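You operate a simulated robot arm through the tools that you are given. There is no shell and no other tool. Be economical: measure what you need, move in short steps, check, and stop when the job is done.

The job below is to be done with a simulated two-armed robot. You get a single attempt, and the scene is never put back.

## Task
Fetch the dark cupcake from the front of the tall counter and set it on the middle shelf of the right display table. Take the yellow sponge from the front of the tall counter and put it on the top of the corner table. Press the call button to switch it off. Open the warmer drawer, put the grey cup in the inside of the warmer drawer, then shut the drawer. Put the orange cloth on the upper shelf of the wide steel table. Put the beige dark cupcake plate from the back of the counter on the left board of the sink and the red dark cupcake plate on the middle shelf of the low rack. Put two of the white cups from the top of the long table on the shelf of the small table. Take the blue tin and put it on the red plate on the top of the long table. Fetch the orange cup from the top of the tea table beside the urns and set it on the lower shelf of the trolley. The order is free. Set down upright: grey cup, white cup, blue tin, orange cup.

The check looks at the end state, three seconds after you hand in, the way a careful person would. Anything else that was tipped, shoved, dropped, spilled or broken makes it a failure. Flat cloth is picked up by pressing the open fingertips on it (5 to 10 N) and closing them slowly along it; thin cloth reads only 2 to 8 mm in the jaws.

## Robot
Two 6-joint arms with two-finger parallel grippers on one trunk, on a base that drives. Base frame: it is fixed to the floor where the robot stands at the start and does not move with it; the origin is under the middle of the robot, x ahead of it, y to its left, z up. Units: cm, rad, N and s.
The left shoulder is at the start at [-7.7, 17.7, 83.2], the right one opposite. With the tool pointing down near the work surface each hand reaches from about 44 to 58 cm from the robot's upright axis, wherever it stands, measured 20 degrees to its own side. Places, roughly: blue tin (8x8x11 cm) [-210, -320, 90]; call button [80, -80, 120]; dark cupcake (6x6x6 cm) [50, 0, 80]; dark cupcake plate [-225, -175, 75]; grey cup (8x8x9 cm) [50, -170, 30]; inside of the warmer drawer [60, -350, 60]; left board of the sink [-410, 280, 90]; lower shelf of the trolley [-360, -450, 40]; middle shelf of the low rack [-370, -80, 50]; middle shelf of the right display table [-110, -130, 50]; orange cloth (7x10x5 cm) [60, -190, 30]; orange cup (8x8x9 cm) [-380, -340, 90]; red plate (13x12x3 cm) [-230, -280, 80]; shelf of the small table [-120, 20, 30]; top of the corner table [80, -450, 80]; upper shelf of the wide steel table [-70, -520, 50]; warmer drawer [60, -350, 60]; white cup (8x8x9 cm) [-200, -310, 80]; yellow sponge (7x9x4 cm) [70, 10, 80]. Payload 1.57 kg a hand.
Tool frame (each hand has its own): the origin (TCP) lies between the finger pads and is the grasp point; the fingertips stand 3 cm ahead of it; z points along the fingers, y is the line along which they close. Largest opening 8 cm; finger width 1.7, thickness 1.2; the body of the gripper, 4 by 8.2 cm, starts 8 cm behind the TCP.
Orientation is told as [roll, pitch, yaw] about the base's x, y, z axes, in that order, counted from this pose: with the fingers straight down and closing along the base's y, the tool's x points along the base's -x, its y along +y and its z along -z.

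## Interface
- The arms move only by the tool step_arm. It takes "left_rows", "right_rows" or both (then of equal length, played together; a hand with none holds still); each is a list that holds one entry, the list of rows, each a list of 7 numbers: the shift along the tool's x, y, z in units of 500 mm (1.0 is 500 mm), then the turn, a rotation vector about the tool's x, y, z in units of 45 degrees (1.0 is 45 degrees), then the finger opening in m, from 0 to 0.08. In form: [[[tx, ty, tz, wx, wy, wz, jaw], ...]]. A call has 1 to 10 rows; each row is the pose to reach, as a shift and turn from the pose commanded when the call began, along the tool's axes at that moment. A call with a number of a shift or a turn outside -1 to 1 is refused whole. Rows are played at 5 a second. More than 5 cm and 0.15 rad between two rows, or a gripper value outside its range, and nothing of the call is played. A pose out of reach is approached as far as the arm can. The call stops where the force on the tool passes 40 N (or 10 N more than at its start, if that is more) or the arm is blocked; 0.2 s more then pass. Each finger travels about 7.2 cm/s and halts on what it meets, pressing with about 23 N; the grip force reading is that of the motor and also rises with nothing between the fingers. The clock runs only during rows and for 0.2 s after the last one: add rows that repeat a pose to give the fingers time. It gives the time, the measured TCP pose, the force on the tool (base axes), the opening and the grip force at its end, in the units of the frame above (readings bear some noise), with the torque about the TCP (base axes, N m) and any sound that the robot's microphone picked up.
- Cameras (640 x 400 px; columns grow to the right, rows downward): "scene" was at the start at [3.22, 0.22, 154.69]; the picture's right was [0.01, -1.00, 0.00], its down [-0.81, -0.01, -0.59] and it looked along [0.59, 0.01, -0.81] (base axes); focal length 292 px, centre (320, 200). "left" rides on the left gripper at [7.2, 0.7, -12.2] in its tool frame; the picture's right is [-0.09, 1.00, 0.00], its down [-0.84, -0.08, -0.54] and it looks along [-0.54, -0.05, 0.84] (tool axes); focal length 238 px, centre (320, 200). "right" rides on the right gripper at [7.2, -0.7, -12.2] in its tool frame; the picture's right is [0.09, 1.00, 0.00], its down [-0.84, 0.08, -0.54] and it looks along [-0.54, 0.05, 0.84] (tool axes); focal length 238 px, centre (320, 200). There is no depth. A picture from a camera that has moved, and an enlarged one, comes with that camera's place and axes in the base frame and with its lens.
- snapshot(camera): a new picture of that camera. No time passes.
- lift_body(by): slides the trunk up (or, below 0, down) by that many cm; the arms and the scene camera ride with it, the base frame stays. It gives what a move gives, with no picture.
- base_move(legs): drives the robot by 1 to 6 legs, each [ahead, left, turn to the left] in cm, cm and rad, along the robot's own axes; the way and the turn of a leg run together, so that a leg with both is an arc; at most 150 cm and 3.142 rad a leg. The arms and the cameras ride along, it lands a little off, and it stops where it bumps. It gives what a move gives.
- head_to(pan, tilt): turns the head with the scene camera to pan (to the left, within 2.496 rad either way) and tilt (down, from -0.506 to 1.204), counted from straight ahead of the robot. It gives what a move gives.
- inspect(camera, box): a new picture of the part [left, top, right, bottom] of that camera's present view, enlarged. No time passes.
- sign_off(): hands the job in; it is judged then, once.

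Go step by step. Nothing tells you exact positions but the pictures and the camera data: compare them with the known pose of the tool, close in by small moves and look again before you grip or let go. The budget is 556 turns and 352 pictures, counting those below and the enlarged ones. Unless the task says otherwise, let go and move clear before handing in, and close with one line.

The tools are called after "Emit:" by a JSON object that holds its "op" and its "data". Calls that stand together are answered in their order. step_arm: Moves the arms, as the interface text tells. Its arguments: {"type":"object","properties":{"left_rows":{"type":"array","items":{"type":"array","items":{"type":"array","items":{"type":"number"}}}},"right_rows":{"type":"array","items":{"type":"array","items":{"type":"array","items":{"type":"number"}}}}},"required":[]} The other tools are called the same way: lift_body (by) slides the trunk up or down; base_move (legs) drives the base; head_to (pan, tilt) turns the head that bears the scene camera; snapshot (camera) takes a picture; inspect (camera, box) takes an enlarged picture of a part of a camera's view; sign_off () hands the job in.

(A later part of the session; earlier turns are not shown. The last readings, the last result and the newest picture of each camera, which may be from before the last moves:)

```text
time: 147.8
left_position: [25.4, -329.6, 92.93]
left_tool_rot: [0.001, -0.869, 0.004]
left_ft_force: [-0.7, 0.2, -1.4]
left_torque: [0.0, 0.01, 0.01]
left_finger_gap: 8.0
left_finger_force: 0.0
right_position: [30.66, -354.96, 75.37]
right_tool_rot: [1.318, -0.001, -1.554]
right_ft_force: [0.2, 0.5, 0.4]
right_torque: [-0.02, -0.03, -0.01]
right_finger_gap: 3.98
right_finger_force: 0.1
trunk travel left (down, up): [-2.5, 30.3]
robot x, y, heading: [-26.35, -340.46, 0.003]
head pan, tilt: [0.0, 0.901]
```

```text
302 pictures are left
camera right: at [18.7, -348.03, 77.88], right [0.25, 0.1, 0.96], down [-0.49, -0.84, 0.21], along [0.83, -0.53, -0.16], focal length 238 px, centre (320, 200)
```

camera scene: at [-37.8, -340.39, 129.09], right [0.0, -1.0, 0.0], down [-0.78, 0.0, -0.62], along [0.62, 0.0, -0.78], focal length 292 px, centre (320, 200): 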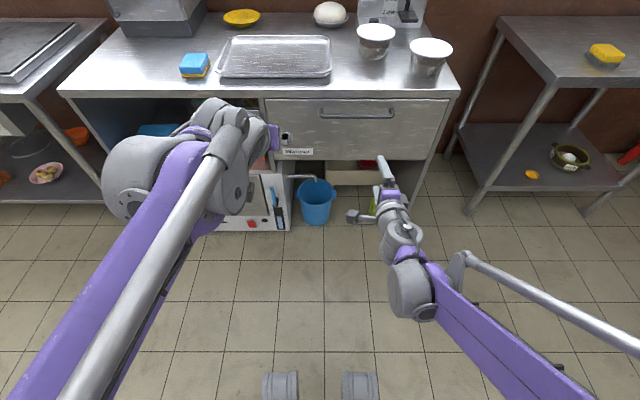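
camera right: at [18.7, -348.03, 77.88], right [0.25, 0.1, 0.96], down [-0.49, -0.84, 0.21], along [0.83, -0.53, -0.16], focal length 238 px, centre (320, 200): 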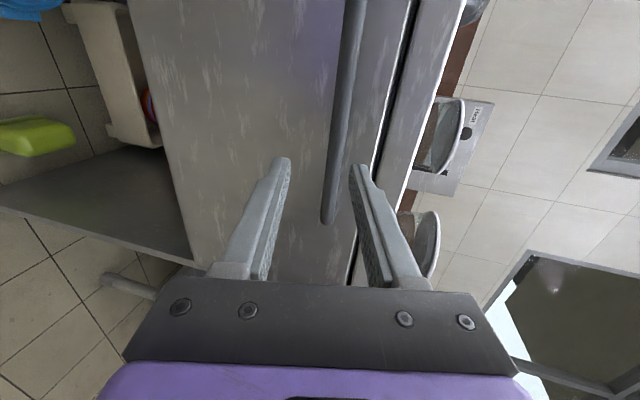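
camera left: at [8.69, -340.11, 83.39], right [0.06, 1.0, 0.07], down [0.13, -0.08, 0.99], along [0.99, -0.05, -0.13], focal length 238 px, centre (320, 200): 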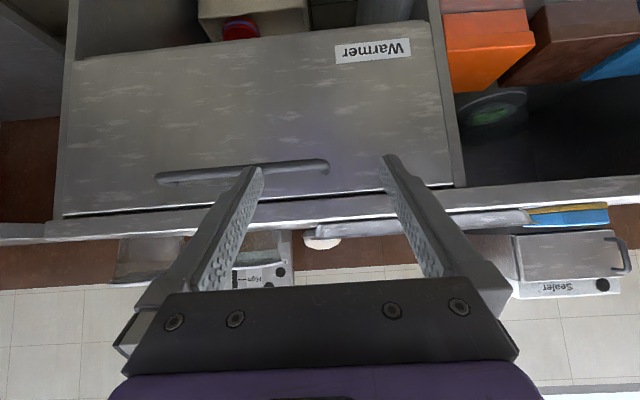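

The bar lines up between the fingers. I drive 7 cm more and grip.

Emit:
{"op": "base_move", "data": {"legs": [[7, 0, 0]]}}

Emit:
{"op": "step_arm", "data": {"right_rows": [[[0, 0, 0, 0, 0, 0, 0.025], [0, 0, 0, 0, 0, 0, 0.008], [0, 0, 0, 0, 0, 0, 0.0], [0, 0, 0, 0, 0, 0, 0.0]]]}}

Emit:
{"op": "snapshot", "data": {"camera": "right"}}

```text
time: 149.0
left_position: [32.47, -329.69, 92.91]
left_tool_rot: [0.0, -0.868, 0.005]
left_ft_force: [0.0, -0.3, -0.3]
left_torque: [0.01, 0.0, 0.0]
left_finger_gap: 7.99
left_finger_force: 0.1
right_position: [37.6, -354.88, 75.3]
right_tool_rot: [1.318, -0.003, -1.552]
right_ft_force: [0.4, 0.0, 0.2]
right_torque: [0.01, 0.03, 0.0]
right_finger_gap: 4.0
right_finger_force: 0.1
trunk travel left (down, up): [-2.5, 30.3]
robot x, y, heading: [-19.69, -340.36, 0.004]
head pan, tilt: [0.0, 0.901]
stopped in leg 1: the force on the tool passed its limit at 56 N (the readings are from after the stop); the commanded pose is now the measured one
```

```text
time: 149.9
left_position: [32.61, -329.64, 92.78]
left_tool_rot: [0.004, -0.865, 0.005]
left_ft_force: [0.3, 0.1, 0.0]
left_torque: [-0.01, 0.02, 0.02]
left_finger_gap: 8.0
left_finger_force: 0.0
right_position: [37.54, -355.02, 75.12]
right_tool_rot: [1.316, 0.0, -1.552]
right_ft_force: [-6.7, 2.6, -39.2]
right_torque: [0.1, 0.14, -0.12]
right_finger_gap: 1.39
right_finger_force: 22.9
trunk travel left (down, up): [-2.5, 30.3]
robot x, y, heading: [-19.04, -340.6, 0.006]
head pan, tilt: [0.0, 0.901]
stopped in row 4 (right hand): the force on the tool passed its limit at 46 N (the readings are from after the stop); the commanded pose is now the measured one
```

```text
301 pictures are left
camera right: at [25.43, -347.97, 77.58], right [0.25, 0.1, 0.96], down [-0.49, -0.85, 0.21], along [0.84, -0.52, -0.16], focal length 238 px, centre (320, 200)
```

right: 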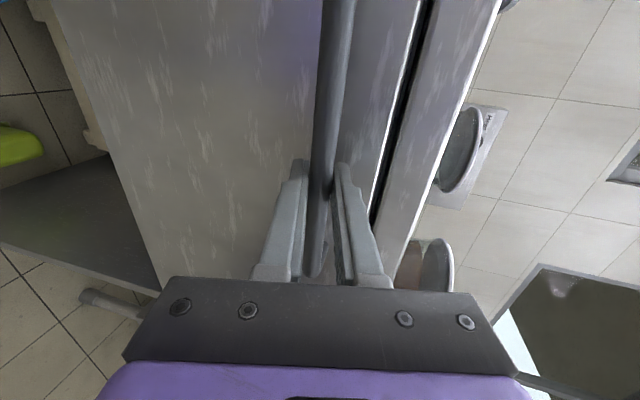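

The bar is gripped, slightly off centre. I relax the hand down a little, then pull by reversing the base.

Emit:
{"op": "step_arm", "data": {"right_rows": [[[0, -0.003, 0, 0, 0, 0, 0.0], [0, -0.006, 0, 0, 0, 0, 0.0]]]}}

Emit:
{"op": "base_move", "data": {"legs": [[-12, 0, 0]]}}

Emit:
{"op": "snapshot", "data": {"camera": "scene"}}

```text
time: 150.5
left_position: [32.38, -329.68, 92.97]
left_tool_rot: [0.001, -0.868, 0.006]
left_ft_force: [0.0, 0.7, -0.6]
left_torque: [-0.01, -0.04, 0.02]
left_finger_gap: 8.0
left_finger_force: 0.1
right_position: [37.36, -354.86, 75.09]
right_tool_rot: [1.317, 0.001, -1.554]
right_ft_force: [2.1, -1.4, 4.8]
right_torque: [0.26, 0.05, -0.09]
right_finger_gap: 1.35
right_finger_force: 30.5
trunk travel left (down, up): [-2.5, 30.3]
robot x, y, heading: [-19.46, -340.58, 0.011]
head pan, tilt: [0.0, 0.901]
```

```text
time: 151.2
left_position: [32.11, -329.68, 92.91]
left_tool_rot: [-0.002, -0.868, 0.005]
left_ft_force: [0.1, 1.2, 0.7]
left_torque: [0.01, 0.0, 0.0]
left_finger_gap: 7.99
left_finger_force: 0.1
right_position: [37.14, -354.96, 75.08]
right_tool_rot: [1.319, 0.001, -1.551]
right_ft_force: [2.9, -0.1, -7.1]
right_torque: [0.12, 0.01, -0.13]
right_finger_gap: 1.35
right_finger_force: 30.4
trunk travel left (down, up): [-2.5, 30.3]
robot x, y, heading: [-20.12, -340.38, 0.005]
head pan, tilt: [0.0, 0.901]
stopped in leg 1: the force on the tool passed its limit at 47 N (the readings are from after the stop); the commanded pose is now the measured one
```

```text
300 pictures are left
camera scene: at [-11.49, -340.29, 129.08], right [0.01, -1.0, 0.0], down [-0.78, 0.0, -0.62], along [0.62, 0.0, -0.78], focal length 292 px, centre (320, 200)
```

scene: 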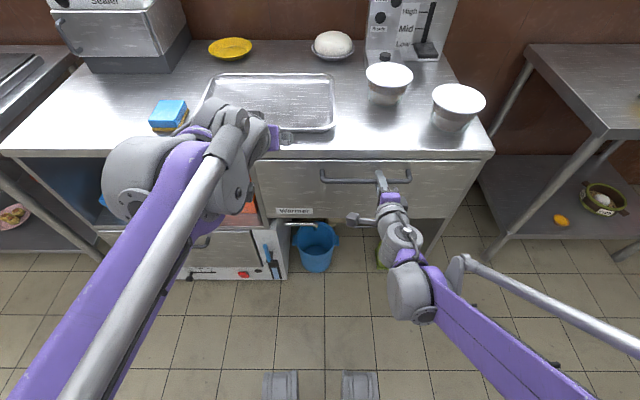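

The base pull tripped the limit; I try a slow pull with the arm.

Emit:
{"op": "step_arm", "data": {"right_rows": [[[0, -0.0025, -0.0097, 0, 0, 0, 0.0], [0, -0.005, -0.0194, 0, 0, 0, 0.0], [0, -0.0075, -0.029, 0, 0, 0, 0.0], [0, -0.01, -0.039, 0, 0, 0, 0.0], [0, -0.0125, -0.048, 0, 0, 0, 0.0], [0, -0.015, -0.058, 0, 0, 0, 0.0], [0, -0.0175, -0.068, 0, 0, 0, 0.0], [0, -0.02, -0.078, 0, 0, 0, 0.0]]]}}

Emit:
{"op": "snapshot", "data": {"camera": "right"}}

```text
time: 153.0
left_position: [32.02, -329.69, 92.83]
left_tool_rot: [0.0, -0.867, 0.006]
left_ft_force: [-0.1, 1.0, -0.7]
left_torque: [0.01, 0.04, -0.01]
left_finger_gap: 8.01
left_finger_force: 0.1
right_position: [33.01, -354.96, 75.03]
right_tool_rot: [1.316, 0.0, -1.552]
right_ft_force: [0.6, 5.8, -10.3]
right_torque: [0.44, 0.02, 0.77]
right_finger_gap: 1.36
right_finger_force: 30.5
trunk travel left (down, up): [-2.5, 30.3]
robot x, y, heading: [-19.66, -340.75, 0.004]
head pan, tilt: [0.0, 0.901]
```

```text
299 pictures are left
camera right: at [21.0, -347.99, 77.54], right [0.25, 0.1, 0.96], down [-0.49, -0.85, 0.21], along [0.84, -0.52, -0.16], focal length 238 px, centre (320, 200)
```

right: 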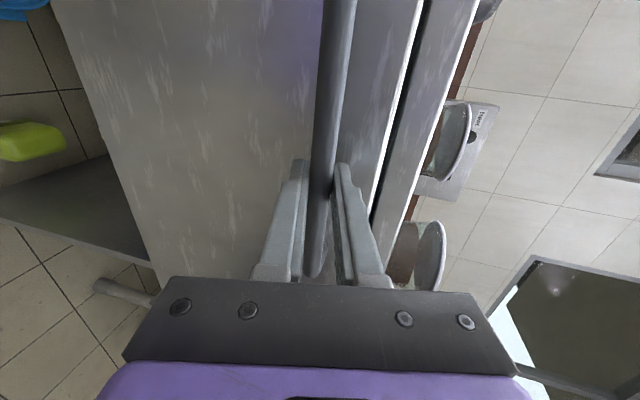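

The drawer follows. I try the base again for more travel.

Emit:
{"op": "base_move", "data": {"legs": [[-15, 0, 0]]}}

Emit:
{"op": "snapshot", "data": {"camera": "scene"}}

```text
time: 154.5
left_position: [17.32, -329.61, 92.81]
left_tool_rot: [-0.001, -0.866, 0.007]
left_ft_force: [1.4, 0.6, -1.0]
left_torque: [0.0, -0.02, -0.01]
left_finger_gap: 7.99
left_finger_force: 0.0
right_position: [18.39, -354.92, 75.23]
right_tool_rot: [1.317, 0.0, -1.55]
right_ft_force: [0.0, -0.5, -0.6]
right_torque: [0.12, 0.0, -0.19]
right_finger_gap: 1.38
right_finger_force: 30.3
trunk travel left (down, up): [-2.5, 30.3]
robot x, y, heading: [-34.35, -340.4, 0.003]
head pan, tilt: [0.0, 0.901]
stopped in leg 1: the force on the tool passed its limit at 42 N (the readings are from after the stop); the commanded pose is now the measured one
```

```text
298 pictures are left
camera scene: at [-26.23, -340.34, 129.09], right [0.01, -1.0, 0.0], down [-0.78, 0.0, -0.62], along [0.62, 0.0, -0.78], focal length 292 px, centre (320, 200)
```

scene: 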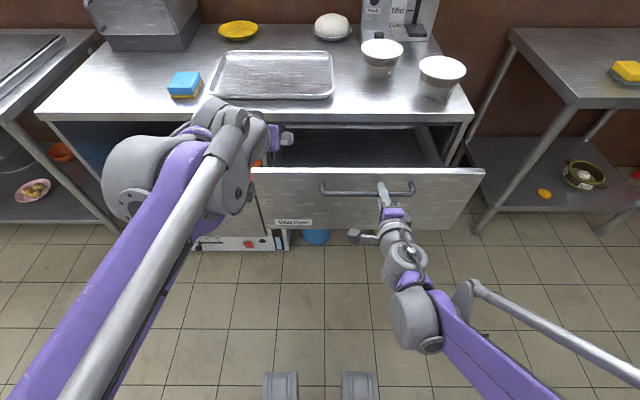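

The drawer is open about 19 cm, enough. I release the handle, back away and slide left to the grey cup and the cloth.

Emit:
{"op": "step_arm", "data": {"right_rows": [[[0, 0, 0, 0, 0, 0, 0.02], [0, 0, 0, 0, 0, 0, 0.04], [0, 0, 0, 0, 0, 0, 0.04]]]}}

Emit:
{"op": "base_move", "data": {"legs": [[-15, 0, 0], [0, 150, 0]]}}

Emit:
{"op": "head_to", "data": {"pan": 0, "tilt": 0.65}}

Emit:
{"op": "snapshot", "data": {"camera": "scene"}}

Emit:
{"op": "snapshot", "data": {"camera": "left"}}

```text
time: 155.3
left_position: [17.33, -329.66, 92.84]
left_tool_rot: [0.0, -0.868, 0.006]
left_ft_force: [-0.6, 0.2, 0.3]
left_torque: [0.0, 0.0, 0.0]
left_finger_gap: 8.01
left_finger_force: 0.0
right_position: [18.23, -354.92, 75.06]
right_tool_rot: [1.317, 0.0, -1.549]
right_ft_force: [-0.1, -0.3, -0.1]
right_torque: [0.01, 0.02, 0.0]
right_finger_gap: 4.01
right_finger_force: 0.1
trunk travel left (down, up): [-2.5, 30.3]
robot x, y, heading: [-34.79, -340.31, 0.011]
head pan, tilt: [0.0, 0.901]
```

```text
time: 169.4
left_position: [1.26, -181.71, 92.77]
left_tool_rot: [0.0, -0.868, -0.002]
left_ft_force: [0.5, 0.1, 0.8]
left_torque: [0.0, 0.0, 0.04]
left_finger_gap: 8.04
left_finger_force: 0.0
right_position: [2.09, -207.05, 75.1]
right_tool_rot: [1.318, 0.0, -1.557]
right_ft_force: [0.2, -0.3, -0.3]
right_torque: [-0.01, -0.02, -0.02]
right_finger_gap: 3.98
right_finger_force: 0.1
trunk travel left (down, up): [-2.5, 30.3]
robot x, y, heading: [-50.19, -192.28, 0.004]
head pan, tilt: [0.0, 0.901]
```

```text
time: 170.2
left_position: [1.26, -181.71, 92.96]
left_tool_rot: [-0.001, -0.867, -0.003]
left_ft_force: [-0.6, 0.8, 0.7]
left_torque: [0.0, -0.01, -0.01]
left_finger_gap: 8.0
left_finger_force: 0.0
right_position: [2.15, -206.97, 75.09]
right_tool_rot: [1.317, 0.0, -1.555]
right_ft_force: [-0.6, 0.3, 0.5]
right_torque: [-0.04, -0.04, 0.01]
right_finger_gap: 4.01
right_finger_force: 0.0
trunk travel left (down, up): [-2.5, 30.3]
robot x, y, heading: [-50.63, -192.06, -0.003]
head pan, tilt: [0.0, 0.649]
```

```text
297 pictures are left
camera scene: at [-41.18, -192.13, 131.13], right [0.0, -1.0, 0.0], down [-0.61, 0.0, -0.8], along [0.8, 0.0, -0.61], focal length 292 px, centre (320, 200)
```

scene: 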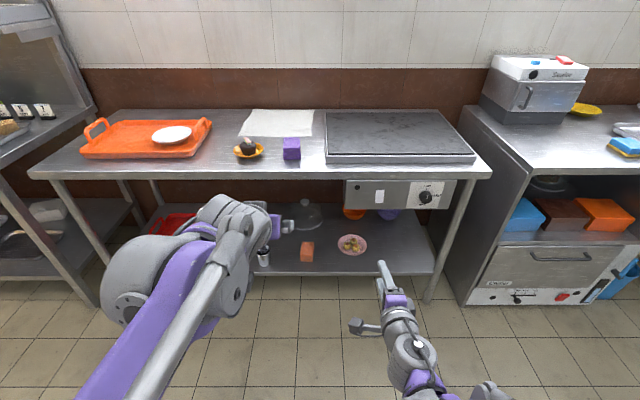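

```text
296 pictures are left
camera left: at [-12.61, -181.02, 95.21], right [0.06, 1.0, 0.07], down [0.13, -0.08, 0.99], along [0.99, -0.05, -0.13], focal length 238 px, centre (320, 200)
```

left: 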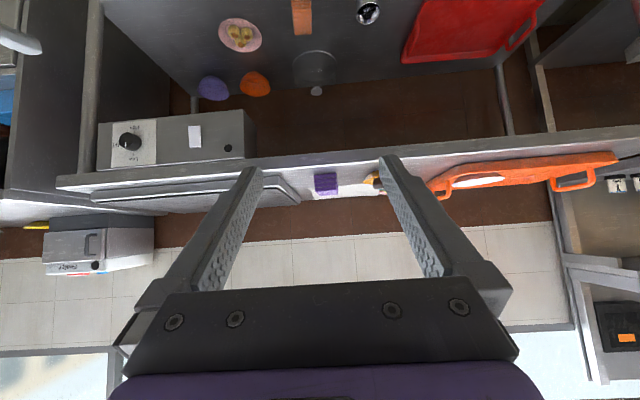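

On the lower shelf I see the metal cup near (50, −166, 30) and the orange cloth near (51, −186, 32). I unroll the right hand and bring the left hand upright.

Emit:
{"op": "step_arm", "data": {"left_rows": [[[0, 0, 0, 0, 0.17, 0, 0.08], [0, 0, 0, 0, 0.34, 0, 0.08], [0, 0, 0, 0, 0.51, 0, 0.08], [0, 0, 0, 0, 0.68, 0, 0.08], [0, 0, 0, 0, 0.84, 0, 0.08], [0, 0, 0, 0, 1.0, 0, 0.08]]], "right_rows": [[[0, 0, 0, 0, 0, -0.17, 0.06], [0, 0, 0, 0, 0, -0.34, 0.08], [0, 0, 0, 0, 0, -0.51, 0.08], [0, 0, 0, 0, 0, -0.68, 0.08], [0, 0, 0, 0, 0, -0.84, 0.08], [0, 0, 0, 0, 0, -1.0, 0.08]]]}}

Emit:
{"op": "step_arm", "data": {"left_rows": [[[0, 0, 0, 0, 0.05, 0, 0.08], [0, 0, 0, 0, 0.105, 0, 0.08], [0, 0, 0.04, 0, 0.105, 0, 0.08], [0, 0, 0.1, 0, 0.105, 0, 0.08], [0, 0, 0.16, 0, 0.105, 0, 0.08], [0, 0, 0.24, 0, 0.105, 0, 0.08]]], "right_rows": [[[0, 0, 0, 0, 0, -0.17, 0.08], [0, 0, 0, 0, 0, -0.34, 0.08], [0, 0, 0, 0, 0, -0.51, 0.08], [0, 0, 0, 0, 0, -0.68, 0.08], [0, 0, 0, 0, 0, -0.84, 0.08], [0, 0, 0, 0, 0, -1.0, 0.08]]]}}

Emit:
{"op": "step_arm", "data": {"right_rows": [[[0, 0, 0, 0, 0.15, 0, 0.08], [0, 0, 0, 0, 0.3, 0, 0.08], [0, 0, 0, 0, 0.45, 0, 0.08], [0, 0, 0, 0, 0.58, 0, 0.08], [0, 0, 0, 0, 0.58, 0, 0.08]]]}}

```text
time: 171.6
left_position: [1.38, -181.82, 92.96]
left_tool_rot: [-0.001, -0.08, 0.0]
left_ft_force: [-0.6, 1.1, -0.5]
left_torque: [0.0, 0.03, -0.02]
left_finger_gap: 7.99
left_finger_force: 0.1
right_position: [2.22, -207.01, 75.04]
right_tool_rot: [1.221, -0.756, -1.309]
right_ft_force: [0.0, 0.7, 0.4]
right_torque: [0.01, 0.04, 0.01]
right_finger_gap: 7.99
right_finger_force: 0.0
trunk travel left (down, up): [-2.5, 30.3]
robot x, y, heading: [-50.57, -192.22, -0.0]
head pan, tilt: [0.0, 0.649]
```

```text
time: 173.0
left_position: [2.31, -181.99, 80.75]
left_tool_rot: [0.0, 0.001, -0.001]
left_ft_force: [0.3, 0.6, -0.8]
left_torque: [0.01, -0.02, -0.01]
left_finger_gap: 7.98
left_finger_force: 0.1
right_position: [2.17, -206.95, 75.19]
right_tool_rot: [-0.008, -1.318, 0.021]
right_ft_force: [-0.4, -0.4, 0.5]
right_torque: [0.02, 0.0, 0.0]
right_finger_gap: 7.97
right_finger_force: 0.0
trunk travel left (down, up): [-2.5, 30.3]
robot x, y, heading: [-50.58, -192.31, -0.003]
head pan, tilt: [0.0, 0.649]
```

```text
time: 174.2
left_position: [2.43, -181.88, 80.77]
left_tool_rot: [0.001, 0.0, 0.001]
left_ft_force: [0.2, -0.3, 0.4]
left_torque: [0.03, -0.03, 0.01]
left_finger_gap: 8.0
left_finger_force: 0.0
right_position: [2.21, -206.99, 74.98]
right_tool_rot: [0.002, -0.862, 0.014]
right_ft_force: [-0.1, -0.2, 0.5]
right_torque: [0.03, 0.0, 0.01]
right_finger_gap: 8.02
right_finger_force: 0.1
right hand out of reach, approached as far as the arm can: row 1
trunk travel left (down, up): [-2.5, 30.3]
robot x, y, heading: [-50.51, -192.03, -0.003]
head pan, tilt: [0.0, 0.649]
```

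Both hands are ready. I lower them in front of the shelf and align the base at y≈−176.

Emit:
{"op": "base_move", "data": {"legs": [[0, 16, 0]]}}

Emit:
{"op": "step_arm", "data": {"left_rows": [[[0, 0, 0.09, 0, 0, 0, 0.08], [0, 0, 0.18, 0, 0, 0, 0.08], [0, 0, 0.27, 0, 0, 0, 0.08], [0, 0, 0.36, 0, 0, 0, 0.08], [0, 0, 0.45, 0, 0, 0, 0.08], [0, 0, 0.54, 0, 0, 0, 0.08], [0, 0, 0.63, 0, 0, 0, 0.08], [0, 0, 0.7, 0, 0, 0, 0.08]]], "right_rows": [[[0.06, 0, 0.05, 0, 0, 0, 0.08], [0.12, 0, 0.1, 0, 0, 0, 0.08], [0.18, 0, 0.15, 0, 0, 0, 0.08], [0.24, 0, 0.2, 0, 0, 0, 0.08], [0.3, 0, 0.25, 0, 0, 0, 0.08], [0.36, 0, 0.3, 0, 0, 0, 0.08], [0.42, 0, 0.352, 0, 0, 0, 0.08], [0.46, 0, 0.386, 0, 0, 0, 0.08]]]}}

Emit:
{"op": "snapshot", "data": {"camera": "left"}}

Emit:
{"op": "snapshot", "data": {"camera": "right"}}

Emit:
{"op": "snapshot", "data": {"camera": "scene"}}

```text
time: 176.2
left_position: [2.4, -165.76, 80.67]
left_tool_rot: [-0.001, -0.001, 0.002]
left_ft_force: [0.8, -0.1, -0.1]
left_torque: [0.0, 0.02, 0.03]
left_finger_gap: 8.0
left_finger_force: 0.1
right_position: [2.2, -190.87, 75.13]
right_tool_rot: [0.001, -0.863, 0.015]
right_ft_force: [-0.8, 0.9, 0.0]
right_torque: [0.0, -0.03, 0.05]
right_finger_gap: 7.98
right_finger_force: 0.1
trunk travel left (down, up): [-2.5, 30.3]
robot x, y, heading: [-50.41, -176.39, -0.002]
head pan, tilt: [0.0, 0.649]
```

```text
time: 178.0
left_position: [2.42, -165.65, 45.89]
left_tool_rot: [-0.001, 0.001, 0.001]
left_ft_force: [-1.4, -0.5, 0.6]
left_torque: [0.0, -0.03, -0.01]
left_finger_gap: 7.99
left_finger_force: 0.0
right_position: [1.74, -190.99, 44.94]
right_tool_rot: [0.002, -0.862, 0.016]
right_ft_force: [-0.2, 0.0, -0.7]
right_torque: [-0.01, -0.01, 0.0]
right_finger_gap: 8.0
right_finger_force: 0.0
trunk travel left (down, up): [-2.5, 30.3]
robot x, y, heading: [-50.77, -175.78, -0.002]
head pan, tilt: [0.0, 0.649]
```

```text
295 pictures are left
camera left: at [-4.77, -164.92, 57.94], right [0.09, 1.0, 0.0], down [0.84, -0.08, 0.54], along [0.54, -0.05, -0.84], focal length 238 px, centre (320, 200)
```

left: 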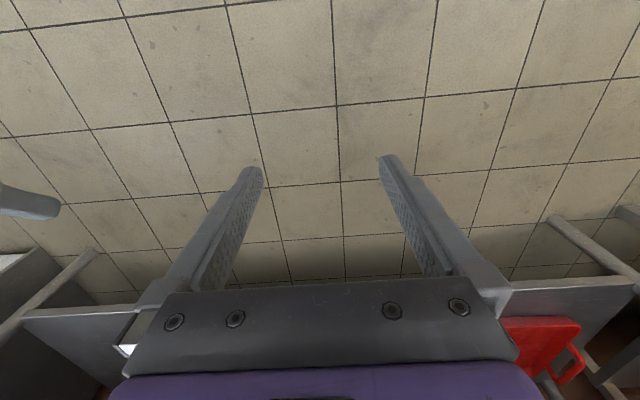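

```text
294 pictures are left
camera right: at [-12.11, -191.85, 47.46], right [-0.08, 0.99, -0.07], down [0.13, 0.08, 0.99], along [0.99, 0.07, -0.14], focal length 238 px, centre (320, 200)
```

right: 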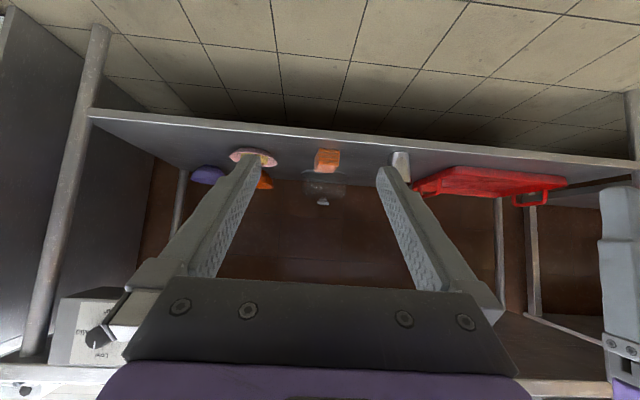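

```text
293 pictures are left
camera scene: at [-41.13, -176.06, 131.14], right [0.0, -1.0, 0.0], down [-0.6, 0.0, -0.8], along [0.8, 0.0, -0.6], focal length 292 px, centre (320, 200)
```

scene: 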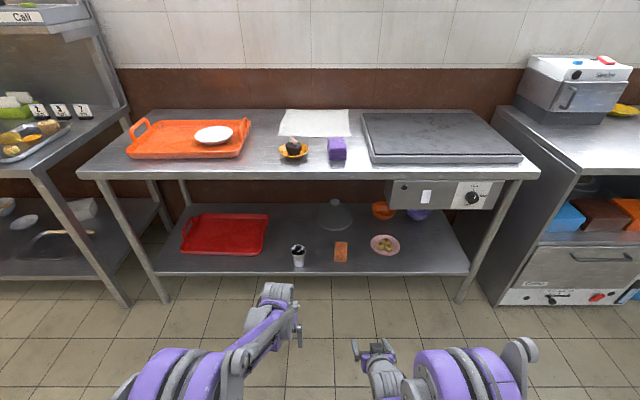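

Cup centre ≈(52, −166.6), shelf z≈24; cloth ≈(56, −186). I lower the left hand a little and drive in part way, checking.

Emit:
{"op": "step_arm", "data": {"left_rows": [[[0, -0.01, 0.06, 0, 0, 0, 0.08], [0, -0.018, 0.115, 0, 0, 0, 0.08], [0, -0.018, 0.115, 0, 0, 0, 0.08]]]}}

Emit:
{"op": "base_move", "data": {"legs": [[38, 0, 0]]}}

Emit:
{"op": "snapshot", "data": {"camera": "left"}}

Emit:
{"op": "snapshot", "data": {"camera": "right"}}

Emit:
{"op": "snapshot", "data": {"camera": "scene"}}

```text
time: 178.8
left_position: [2.57, -166.63, 39.99]
left_tool_rot: [0.0, 0.0, 0.0]
left_ft_force: [-0.4, 0.7, 0.6]
left_torque: [0.0, 0.03, 0.0]
left_finger_gap: 8.0
left_finger_force: 0.1
right_position: [1.81, -190.9, 44.88]
right_tool_rot: [0.001, -0.863, 0.016]
right_ft_force: [-0.7, 0.4, -0.2]
right_torque: [0.03, 0.0, 0.02]
right_finger_gap: 7.98
right_finger_force: 0.0
trunk travel left (down, up): [-2.5, 30.3]
robot x, y, heading: [-49.89, -176.29, -0.001]
head pan, tilt: [0.0, 0.649]
```

```text
time: 181.2
left_position: [39.75, -167.19, 40.04]
left_tool_rot: [0.0, 0.001, -0.01]
left_ft_force: [0.6, 0.3, -0.4]
left_torque: [-0.01, 0.01, 0.01]
left_finger_gap: 8.0
left_finger_force: 0.0
right_position: [38.76, -191.47, 45.12]
right_tool_rot: [0.002, -0.862, 0.007]
right_ft_force: [-0.5, -0.2, 0.9]
right_torque: [-0.01, 0.0, -0.01]
right_finger_gap: 8.0
right_finger_force: 0.1
trunk travel left (down, up): [-2.5, 30.3]
robot x, y, heading: [-13.21, -176.43, -0.008]
head pan, tilt: [0.0, 0.649]
```

```text
292 pictures are left
camera left: at [32.56, -166.35, 52.17], right [0.1, 0.99, 0.0], down [0.84, -0.08, 0.54], along [0.54, -0.05, -0.84], focal length 238 px, centre (320, 200)
```

left: 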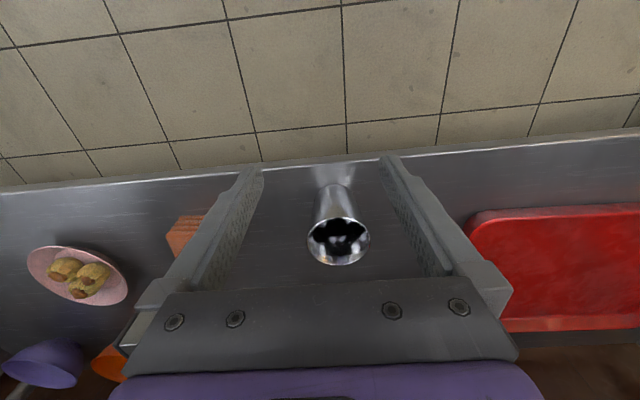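

```text
291 pictures are left
camera right: at [24.9, -192.32, 47.51], right [-0.07, 1.0, -0.07], down [0.13, 0.08, 0.99], along [0.99, 0.06, -0.14], focal length 238 px, centre (320, 200)
```

right: 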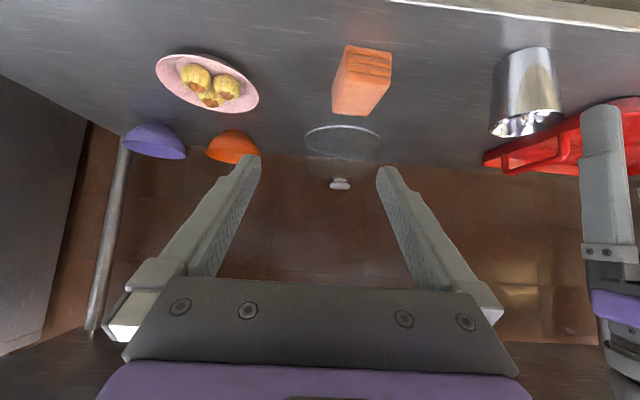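

```text
290 pictures are left
camera scene: at [-4.0, -176.29, 131.14], right [-0.01, -1.0, 0.0], down [-0.6, 0.01, -0.8], along [0.8, -0.01, -0.6], focal length 292 px, centre (320, 200)
```

scene: 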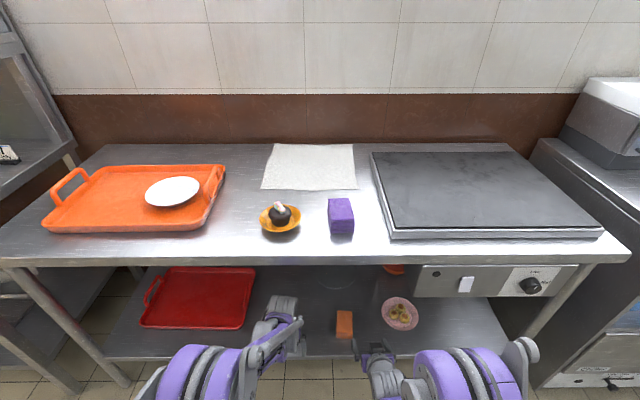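

The cup's rim is near (50.5, −166.1), about 7 cm wide. I drive 11 cm further and check.

Emit:
{"op": "base_move", "data": {"legs": [[11, 0, 0.008]]}}

Emit:
{"op": "snapshot", "data": {"camera": "left"}}

Emit:
{"op": "snapshot", "data": {"camera": "right"}}

```text
time: 182.4
left_position: [50.71, -166.66, 40.07]
left_tool_rot: [0.001, -0.001, 0.002]
left_ft_force: [-0.7, 0.7, 0.0]
left_torque: [-0.01, 0.01, -0.03]
left_finger_gap: 7.97
left_finger_force: 0.0
right_position: [50.17, -190.97, 45.0]
right_tool_rot: [0.001, -0.862, 0.018]
right_ft_force: [0.4, -0.4, 0.4]
right_torque: [0.04, -0.02, -0.01]
right_finger_gap: 7.98
right_finger_force: 0.0
trunk travel left (down, up): [-2.5, 30.3]
robot x, y, heading: [-2.11, -176.11, -0.003]
head pan, tilt: [0.0, 0.649]
```

```text
289 pictures are left
camera left: at [43.59, -165.91, 52.17], right [0.09, 1.0, 0.0], down [0.84, -0.08, 0.54], along [0.54, -0.05, -0.84], focal length 238 px, centre (320, 200)
```

left: 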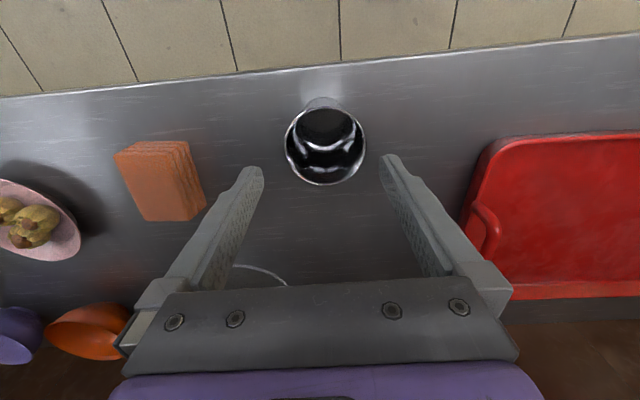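

```text
288 pictures are left
camera right: at [36.2, -191.96, 47.51], right [-0.08, 0.99, -0.07], down [0.13, 0.08, 0.99], along [0.99, 0.07, -0.14], focal length 238 px, centre (320, 200)
```

right: 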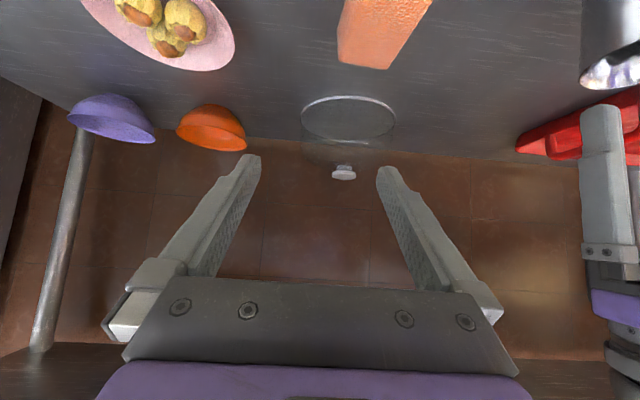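

Aligned within half a centimetre. I correct and descend round the cup.

Emit:
{"op": "step_arm", "data": {"left_rows": [[[0.003, 0.012, 0.0, 0, 0, 0, 0.08], [0.003, 0.012, 0.05, 0, 0, 0, 0.08], [0.003, 0.012, 0.1, 0, 0, 0, 0.08], [0.003, 0.012, 0.15, 0, 0, 0, 0.08], [0.003, 0.012, 0.18, 0, 0, 0, 0.08], [0.003, 0.012, 0.18, 0, 0, 0, 0.08]]]}}

Emit:
{"op": "snapshot", "data": {"camera": "left"}}

```text
time: 183.8
left_position: [50.53, -166.01, 30.98]
left_tool_rot: [0.0, 0.001, 0.003]
left_ft_force: [0.1, -0.3, -0.4]
left_torque: [0.02, 0.01, 0.0]
left_finger_gap: 7.99
left_finger_force: 0.0
right_position: [49.97, -191.01, 45.08]
right_tool_rot: [0.002, -0.863, 0.017]
right_ft_force: [-0.4, -0.3, 0.3]
right_torque: [0.01, -0.02, 0.03]
right_finger_gap: 8.0
right_finger_force: 0.0
trunk travel left (down, up): [-2.5, 30.3]
robot x, y, heading: [-2.06, -176.26, 0.002]
head pan, tilt: [0.0, 0.649]
```

```text
287 pictures are left
camera left: at [43.38, -165.28, 43.07], right [0.09, 1.0, 0.0], down [0.84, -0.08, 0.54], along [0.54, -0.05, -0.84], focal length 238 px, centre (320, 200)
```

left: 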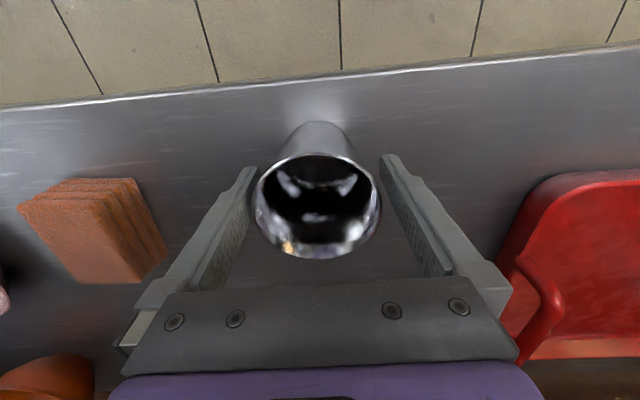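

The cup sits centrally between the fingers. I close.

Emit:
{"op": "step_arm", "data": {"left_rows": [[[0, 0, 0, 0, 0, 0, 0.07], [0, 0, 0, 0, 0, 0, 0.055], [0, 0, 0, 0, 0, 0, 0.045], [0, 0, 0, 0, 0, 0, 0.045], [0, 0, -0.03, 0, 0, 0, 0.045], [0, 0, -0.1, 0, 0, 0, 0.045], [0, 0, -0.18, 0, 0, 0, 0.045], [0, 0, -0.18, 0, 0, 0, 0.045]]]}}

Emit:
{"op": "snapshot", "data": {"camera": "left"}}

```text
time: 185.6
left_position: [50.59, -166.18, 39.85]
left_tool_rot: [0.0, -0.001, 0.001]
left_ft_force: [0.2, 0.0, -0.4]
left_torque: [0.0, 0.0, -0.02]
left_finger_gap: 7.05
left_finger_force: 23.0
right_position: [50.08, -190.99, 45.05]
right_tool_rot: [0.001, -0.862, 0.018]
right_ft_force: [0.0, 0.3, -0.3]
right_torque: [0.0, 0.01, 0.02]
right_finger_gap: 8.01
right_finger_force: 0.0
trunk travel left (down, up): [-2.5, 30.3]
robot x, y, heading: [-2.03, -176.71, 0.004]
head pan, tilt: [0.0, 0.649]
```

```text
286 pictures are left
camera left: at [43.38, -165.45, 52.12], right [0.09, 1.0, 0.0], down [0.84, -0.08, 0.54], along [0.54, -0.05, -0.84], focal length 238 px, centre (320, 200)
```

left: 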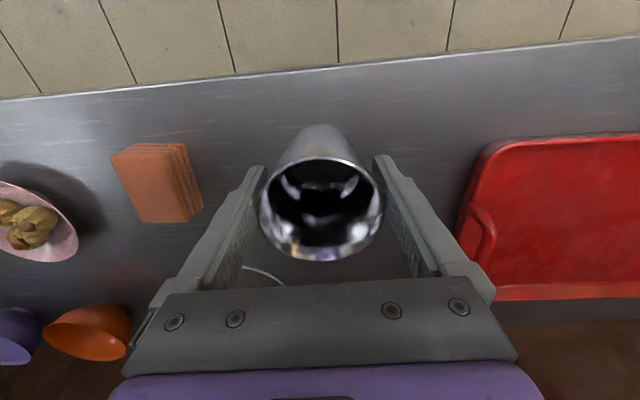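

Cup lifted. Now the right hand goes to a pre-grasp point before the cloth.

Emit:
{"op": "step_arm", "data": {"right_rows": [[[0.05, 0.03, 0.03, 0, 0, 0, 0.08], [0.1, 0.06, 0.06, 0, 0, 0, 0.08], [0.15, 0.09, 0.08, 0, 0, 0, 0.08], [0.19, 0.1, 0.103, 0, 0, 0, 0.08], [0.19, 0.1, 0.103, 0, 0, 0, 0.08]]]}}

Emit:
{"op": "snapshot", "data": {"camera": "right"}}

```text
time: 186.8
left_position: [50.61, -166.28, 39.9]
left_tool_rot: [0.0, 0.0, 0.002]
left_ft_force: [0.1, 0.5, 0.0]
left_torque: [0.04, -0.01, -0.02]
left_finger_gap: 7.04
left_finger_force: 22.1
right_position: [50.14, -185.54, 35.07]
right_tool_rot: [0.0, -0.862, 0.019]
right_ft_force: [0.6, 0.0, -0.4]
right_torque: [-0.02, 0.0, 0.03]
right_finger_gap: 7.97
right_finger_force: 0.0
right hand out of reach, approached as far as the arm can: row 3, 4, 5
trunk travel left (down, up): [-2.5, 30.3]
robot x, y, heading: [-2.18, -176.3, 0.001]
head pan, tilt: [0.0, 0.649]
```

```text
285 pictures are left
camera right: at [36.28, -186.43, 37.62], right [-0.08, 0.99, -0.07], down [0.13, 0.08, 0.99], along [0.99, 0.07, -0.14], focal length 238 px, centre (320, 200)
```

right: 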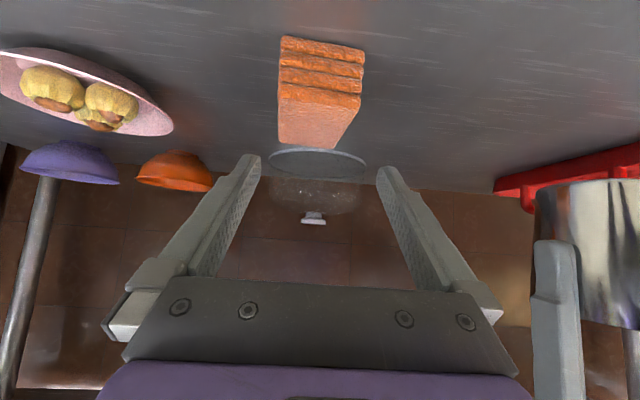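

The right arm is too folded here. I back the base 8 cm and extend the hand to the cloth (centre ≈(56, −186, 26)).

Emit:
{"op": "base_move", "data": {"legs": [[-8, 0, 0]]}}

Emit:
{"op": "step_arm", "data": {"right_rows": [[[-0.03, -0.004, 0.04, 0, 0, 0, 0.08], [-0.06, -0.008, 0.08, 0, 0, 0, 0.08], [-0.08, -0.008, 0.12, 0, 0, 0, 0.08], [-0.08, -0.008, 0.16, 0, 0, 0, 0.08], [-0.08, -0.008, 0.16, 0, 0, 0, 0.08]]]}}

Emit:
{"op": "snapshot", "data": {"camera": "right"}}

```text
time: 187.9
left_position: [42.47, -166.2, 39.98]
left_tool_rot: [0.0, -0.001, 0.001]
left_ft_force: [0.4, 0.8, -1.2]
left_torque: [0.01, 0.01, 0.0]
left_finger_gap: 7.03
left_finger_force: 23.1
right_position: [42.06, -185.57, 35.16]
right_tool_rot: [0.003, -0.863, 0.016]
right_ft_force: [0.2, 1.0, 0.2]
right_torque: [0.0, 0.01, 0.03]
right_finger_gap: 7.99
right_finger_force: 0.0
trunk travel left (down, up): [-2.5, 30.3]
robot x, y, heading: [-10.16, -176.22, 0.001]
head pan, tilt: [0.0, 0.649]
```

```text
time: 189.1
left_position: [42.42, -166.25, 39.9]
left_tool_rot: [-0.001, 0.0, 0.002]
left_ft_force: [0.6, 1.1, -0.2]
left_torque: [-0.01, 0.02, 0.01]
left_finger_gap: 7.06
left_finger_force: 22.7
right_position: [50.94, -185.98, 33.06]
right_tool_rot: [0.0, -0.862, 0.017]
right_ft_force: [-0.1, 0.6, -0.1]
right_torque: [-0.02, -0.02, -0.01]
right_finger_gap: 8.0
right_finger_force: 0.0
trunk travel left (down, up): [-2.5, 30.3]
robot x, y, heading: [-10.34, -176.38, 0.003]
head pan, tilt: [0.0, 0.649]
```

```text
284 pictures are left
camera right: at [36.99, -186.83, 35.61], right [-0.08, 0.99, -0.07], down [0.13, 0.08, 0.99], along [0.99, 0.07, -0.14], focal length 238 px, centre (320, 200)
```

right: 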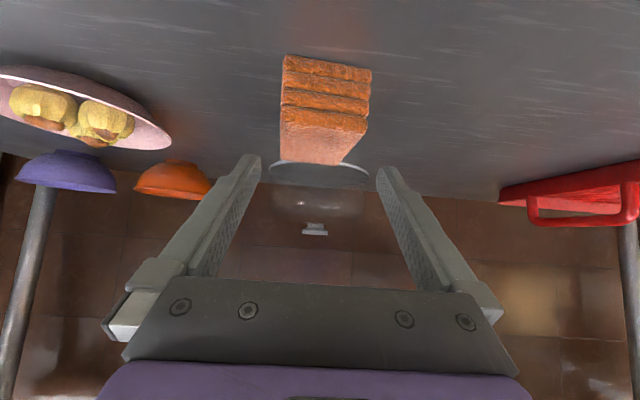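

Aligned in y. I advance onto the cloth and close slowly.

Emit:
{"op": "step_arm", "data": {"right_rows": [[[0.007, 0, 0.05, 0, 0, 0, 0.08], [0.014, 0, 0.1, 0, 0, 0, 0.08], [0.0206, 0, 0.139, 0, 0, 0, 0.08], [0.0206, 0, 0.139, 0, 0, 0, 0.08], [0.0206, 0, 0.139, 0, 0, 0, 0.07], [0.0206, 0, 0.139, 0, 0, 0, 0.06], [0.0206, 0, 0.139, 0, 0, 0, 0.05], [0.0206, 0, 0.139, 0, 0, 0, 0.04], [0.0206, 0, 0.139, 0, 0, 0, 0.04]]]}}

Emit:
{"op": "snapshot", "data": {"camera": "right"}}

```text
time: 191.1
left_position: [42.41, -166.22, 39.94]
left_tool_rot: [0.0, 0.0, 0.002]
left_ft_force: [-0.7, 0.4, -1.0]
left_torque: [-0.03, 0.01, 0.0]
left_finger_gap: 7.02
left_finger_force: 23.3
right_position: [55.3, -185.68, 27.74]
right_tool_rot: [0.002, -0.863, 0.015]
right_ft_force: [0.0, 0.4, -0.3]
right_torque: [0.02, -0.02, 0.0]
right_finger_gap: 6.15
right_finger_force: 22.5
trunk travel left (down, up): [-2.5, 30.3]
robot x, y, heading: [-9.57, -176.69, 0.001]
head pan, tilt: [0.0, 0.649]
```

```text
283 pictures are left
camera right: at [41.5, -186.6, 30.27], right [-0.08, 0.99, -0.07], down [0.13, 0.08, 0.99], along [0.99, 0.07, -0.14], focal length 238 px, centre (320, 200)
```

right: 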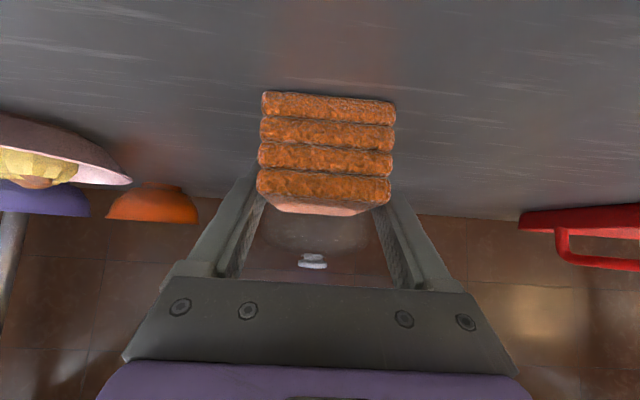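

Cloth gripped as a folded block. I lift it, back out and drive back to the warmer drawer.

Emit:
{"op": "step_arm", "data": {"right_rows": [[[-0.05, 0, -0.04, 0, 0, 0, 0.04], [-0.1, 0, -0.085, 0, 0, 0, 0.04], [-0.121, 0, -0.104, 0, 0, 0, 0.04], [-0.121, 0, -0.104, 0, 0, 0, 0.04]]]}}

Emit:
{"op": "base_move", "data": {"legs": [[-42, 0, 0]]}}

Emit:
{"op": "lift_body", "data": {"by": 30}}

Emit:
{"op": "base_move", "data": {"legs": [[0, -90, 0], [0, -93, 0]]}}

Emit:
{"op": "head_to", "data": {"pan": 0, "tilt": 0.85}}

Emit:
{"op": "snapshot", "data": {"camera": "scene"}}

```text
time: 192.1
left_position: [42.46, -166.27, 40.0]
left_tool_rot: [0.0, -0.002, 0.001]
left_ft_force: [0.5, 0.4, -0.4]
left_torque: [-0.04, 0.02, -0.03]
left_finger_gap: 7.03
left_finger_force: 22.4
right_position: [55.22, -185.71, 35.67]
right_tool_rot: [0.001, -0.863, 0.015]
right_ft_force: [0.0, -0.1, -0.4]
right_torque: [0.0, 0.02, -0.03]
right_finger_gap: 6.15
right_finger_force: 22.7
trunk travel left (down, up): [-2.5, 30.3]
robot x, y, heading: [-10.2, -176.81, -0.002]
head pan, tilt: [0.0, 0.649]
```

```text
time: 194.7
left_position: [0.38, -166.34, 40.02]
left_tool_rot: [0.0, 0.0, 0.002]
left_ft_force: [0.4, -0.2, -0.4]
left_torque: [-0.04, 0.01, -0.01]
left_finger_gap: 7.02
left_finger_force: 22.7
right_position: [13.04, -185.74, 35.67]
right_tool_rot: [0.003, -0.864, 0.015]
right_ft_force: [0.2, -0.9, -0.7]
right_torque: [-0.01, 0.01, 0.03]
right_finger_gap: 6.16
right_finger_force: 23.4
trunk travel left (down, up): [-2.5, 30.3]
robot x, y, heading: [-52.51, -176.55, 0.002]
head pan, tilt: [0.0, 0.649]
```

```text
time: 197.7
left_position: [0.31, -166.2, 70.01]
left_tool_rot: [0.0, -0.002, 0.002]
left_ft_force: [-0.2, -0.3, -1.5]
left_torque: [0.01, -0.01, 0.0]
left_finger_gap: 7.01
left_finger_force: 23.3
right_position: [13.1, -185.71, 65.71]
right_tool_rot: [0.002, -0.863, 0.014]
right_ft_force: [-0.2, 0.5, -1.4]
right_torque: [-0.01, 0.01, 0.0]
right_finger_gap: 6.15
right_finger_force: 23.3
trunk travel left (down, up): [-32.5, 0.3]
robot x, y, heading: [-52.33, -176.47, 0.006]
head pan, tilt: [0.0, 0.649]
```

```text
time: 213.9
left_position: [0.89, -347.82, 70.05]
left_tool_rot: [0.001, 0.001, 0.003]
left_ft_force: [0.4, 0.3, -0.1]
left_torque: [0.02, 0.0, -0.01]
left_finger_gap: 6.97
left_finger_force: 22.7
right_position: [13.76, -367.16, 65.64]
right_tool_rot: [0.002, -0.864, 0.017]
right_ft_force: [0.1, 0.1, 0.0]
right_torque: [0.0, -0.03, 0.03]
right_finger_gap: 6.12
right_finger_force: 23.2
trunk travel left (down, up): [-32.5, 0.3]
robot x, y, heading: [-51.43, -357.75, 0.004]
head pan, tilt: [0.0, 0.649]
```

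```text
time: 214.6
left_position: [0.91, -347.7, 69.85]
left_tool_rot: [0.0, -0.001, 0.002]
left_ft_force: [-0.1, -0.3, -1.0]
left_torque: [0.0, -0.01, 0.0]
left_finger_gap: 6.94
left_finger_force: 23.4
right_position: [13.73, -367.27, 65.7]
right_tool_rot: [0.004, -0.862, 0.016]
right_ft_force: [0.0, -1.2, -1.2]
right_torque: [-0.03, 0.01, -0.02]
right_finger_gap: 6.15
right_finger_force: 23.0
trunk travel left (down, up): [-32.5, 0.3]
robot x, y, heading: [-51.4, -358.25, 0.005]
head pan, tilt: [0.0, 0.85]
```

```text
282 pictures are left
camera scene: at [-48.26, -357.79, 160.66], right [0.0, -1.0, 0.0], down [-0.75, 0.0, -0.66], along [0.66, 0.0, -0.75], focal length 292 px, centre (320, 200)
```

scene: 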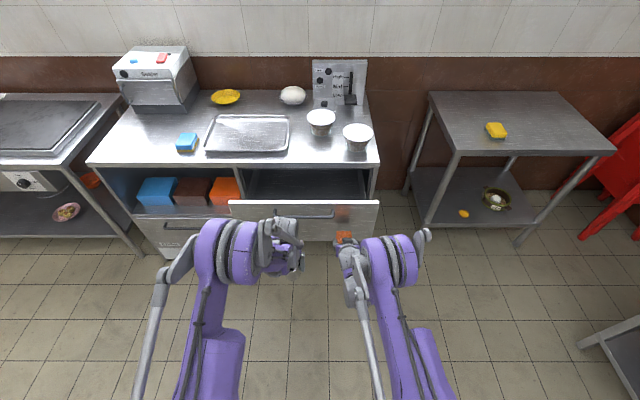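

The drawer stands open. I raise the cup and tuck the cloth hand up and back before approaching.

Emit:
{"op": "step_arm", "data": {"left_rows": [[[0, 0, -0.055, 0, 0, 0, 0.045], [0, 0, -0.11, 0, 0, 0, 0.045], [0, 0, -0.165, 0, 0, 0, 0.045], [0, 0, -0.22, 0, 0, 0, 0.045], [0, 0, -0.275, 0, 0, 0, 0.045], [0, 0, -0.33, 0, 0, 0, 0.045], [0, 0, -0.385, 0, 0, 0, 0.045], [0, 0, -0.44, 0, 0, 0, 0.045]]], "right_rows": [[[-0.024, -0.015, -0.08, 0, 0, 0, 0.04], [-0.048, -0.03, -0.16, 0, 0, 0, 0.04], [-0.072, -0.045, -0.24, 0, 0, 0, 0.04], [-0.095, -0.06, -0.32, 0, 0, 0, 0.04], [-0.119, -0.075, -0.4, 0, 0, 0, 0.04], [-0.143, -0.09, -0.48, 0, 0, 0, 0.04], [-0.167, -0.105, -0.56, 0, 0, 0, 0.04], [-0.19, -0.12, -0.638, 0, 0, 0, 0.04]]]}}

Emit:
{"op": "snapshot", "data": {"camera": "left"}}

Emit:
{"op": "snapshot", "data": {"camera": "scene"}}

```text
time: 216.4
left_position: [0.89, -347.65, 91.7]
left_tool_rot: [0.0, -0.002, 0.003]
left_ft_force: [-0.4, -0.1, -1.2]
left_torque: [0.01, -0.01, -0.02]
left_finger_gap: 6.96
left_finger_force: 23.0
right_position: [-4.27, -373.4, 93.6]
right_tool_rot: [0.0, -0.862, 0.017]
right_ft_force: [-0.4, 0.5, -0.4]
right_torque: [0.0, 0.0, 0.0]
right_finger_gap: 6.15
right_finger_force: 23.2
trunk travel left (down, up): [-32.5, 0.3]
robot x, y, heading: [-51.6, -358.05, 0.004]
head pan, tilt: [0.0, 0.85]
```

```text
281 pictures are left
camera left: at [-6.37, -346.92, 103.89], right [0.09, 1.0, 0.0], down [0.84, -0.08, 0.54], along [0.54, -0.05, -0.84], focal length 238 px, centre (320, 200)
```

left: 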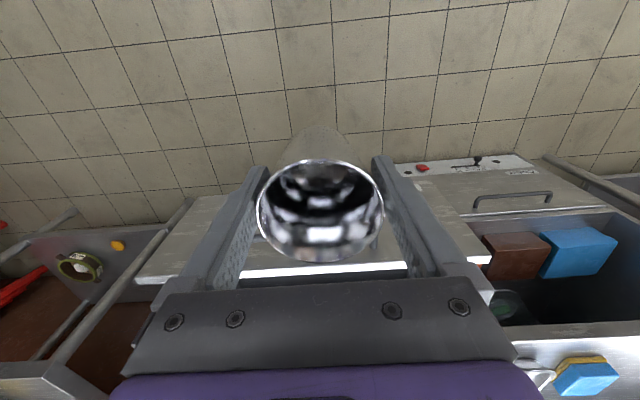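

```text
280 pictures are left
camera scene: at [-48.47, -357.81, 160.66], right [0.0, -1.0, 0.0], down [-0.75, 0.0, -0.66], along [0.66, 0.0, -0.75], focal length 292 px, centre (320, 200)
```

scene: 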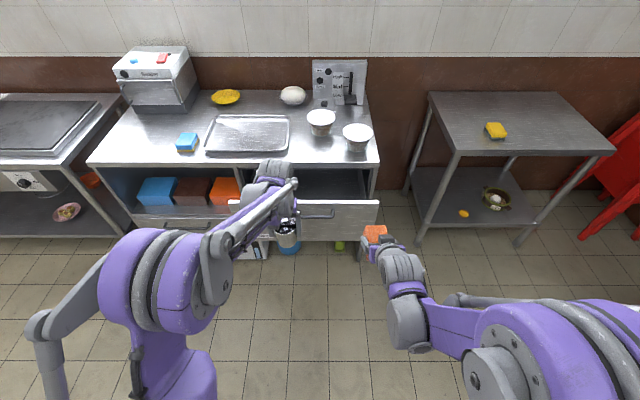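

Clear heights. I drive 29 cm ahead so the cup is above the drawer's inside.

Emit:
{"op": "base_move", "data": {"legs": [[29, 0, 0]]}}

Emit:
{"op": "snapshot", "data": {"camera": "left"}}

Emit:
{"op": "snapshot", "data": {"camera": "scene"}}

```text
time: 218.4
left_position: [30.17, -347.26, 91.72]
left_tool_rot: [0.001, -0.001, 0.006]
left_ft_force: [-0.1, 0.3, -1.9]
left_torque: [-0.01, 0.01, -0.02]
left_finger_gap: 6.93
left_finger_force: 23.2
right_position: [25.18, -373.11, 93.51]
right_tool_rot: [0.002, -0.862, 0.021]
right_ft_force: [0.2, -0.1, 0.0]
right_torque: [0.01, 0.01, 0.0]
right_finger_gap: 6.15
right_finger_force: 23.2
trunk travel left (down, up): [-32.5, 0.3]
robot x, y, heading: [-22.37, -357.71, 0.009]
head pan, tilt: [0.0, 0.85]
```

```text
279 pictures are left
camera left: at [23.0, -346.59, 103.77], right [0.09, 1.0, 0.0], down [0.84, -0.07, 0.54], along [0.54, -0.05, -0.84], focal length 238 px, centre (320, 200)
```

left: 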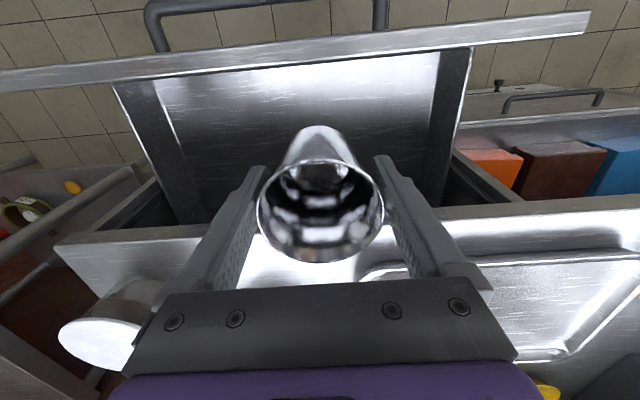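

```text
278 pictures are left
camera scene: at [-18.97, -357.66, 160.64], right [0.01, -1.0, 0.0], down [-0.75, 0.0, -0.66], along [0.66, 0.0, -0.75], focal length 292 px, centre (320, 200)
```

scene: 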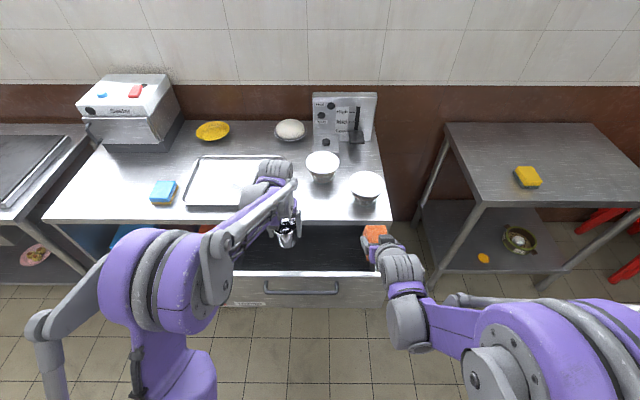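

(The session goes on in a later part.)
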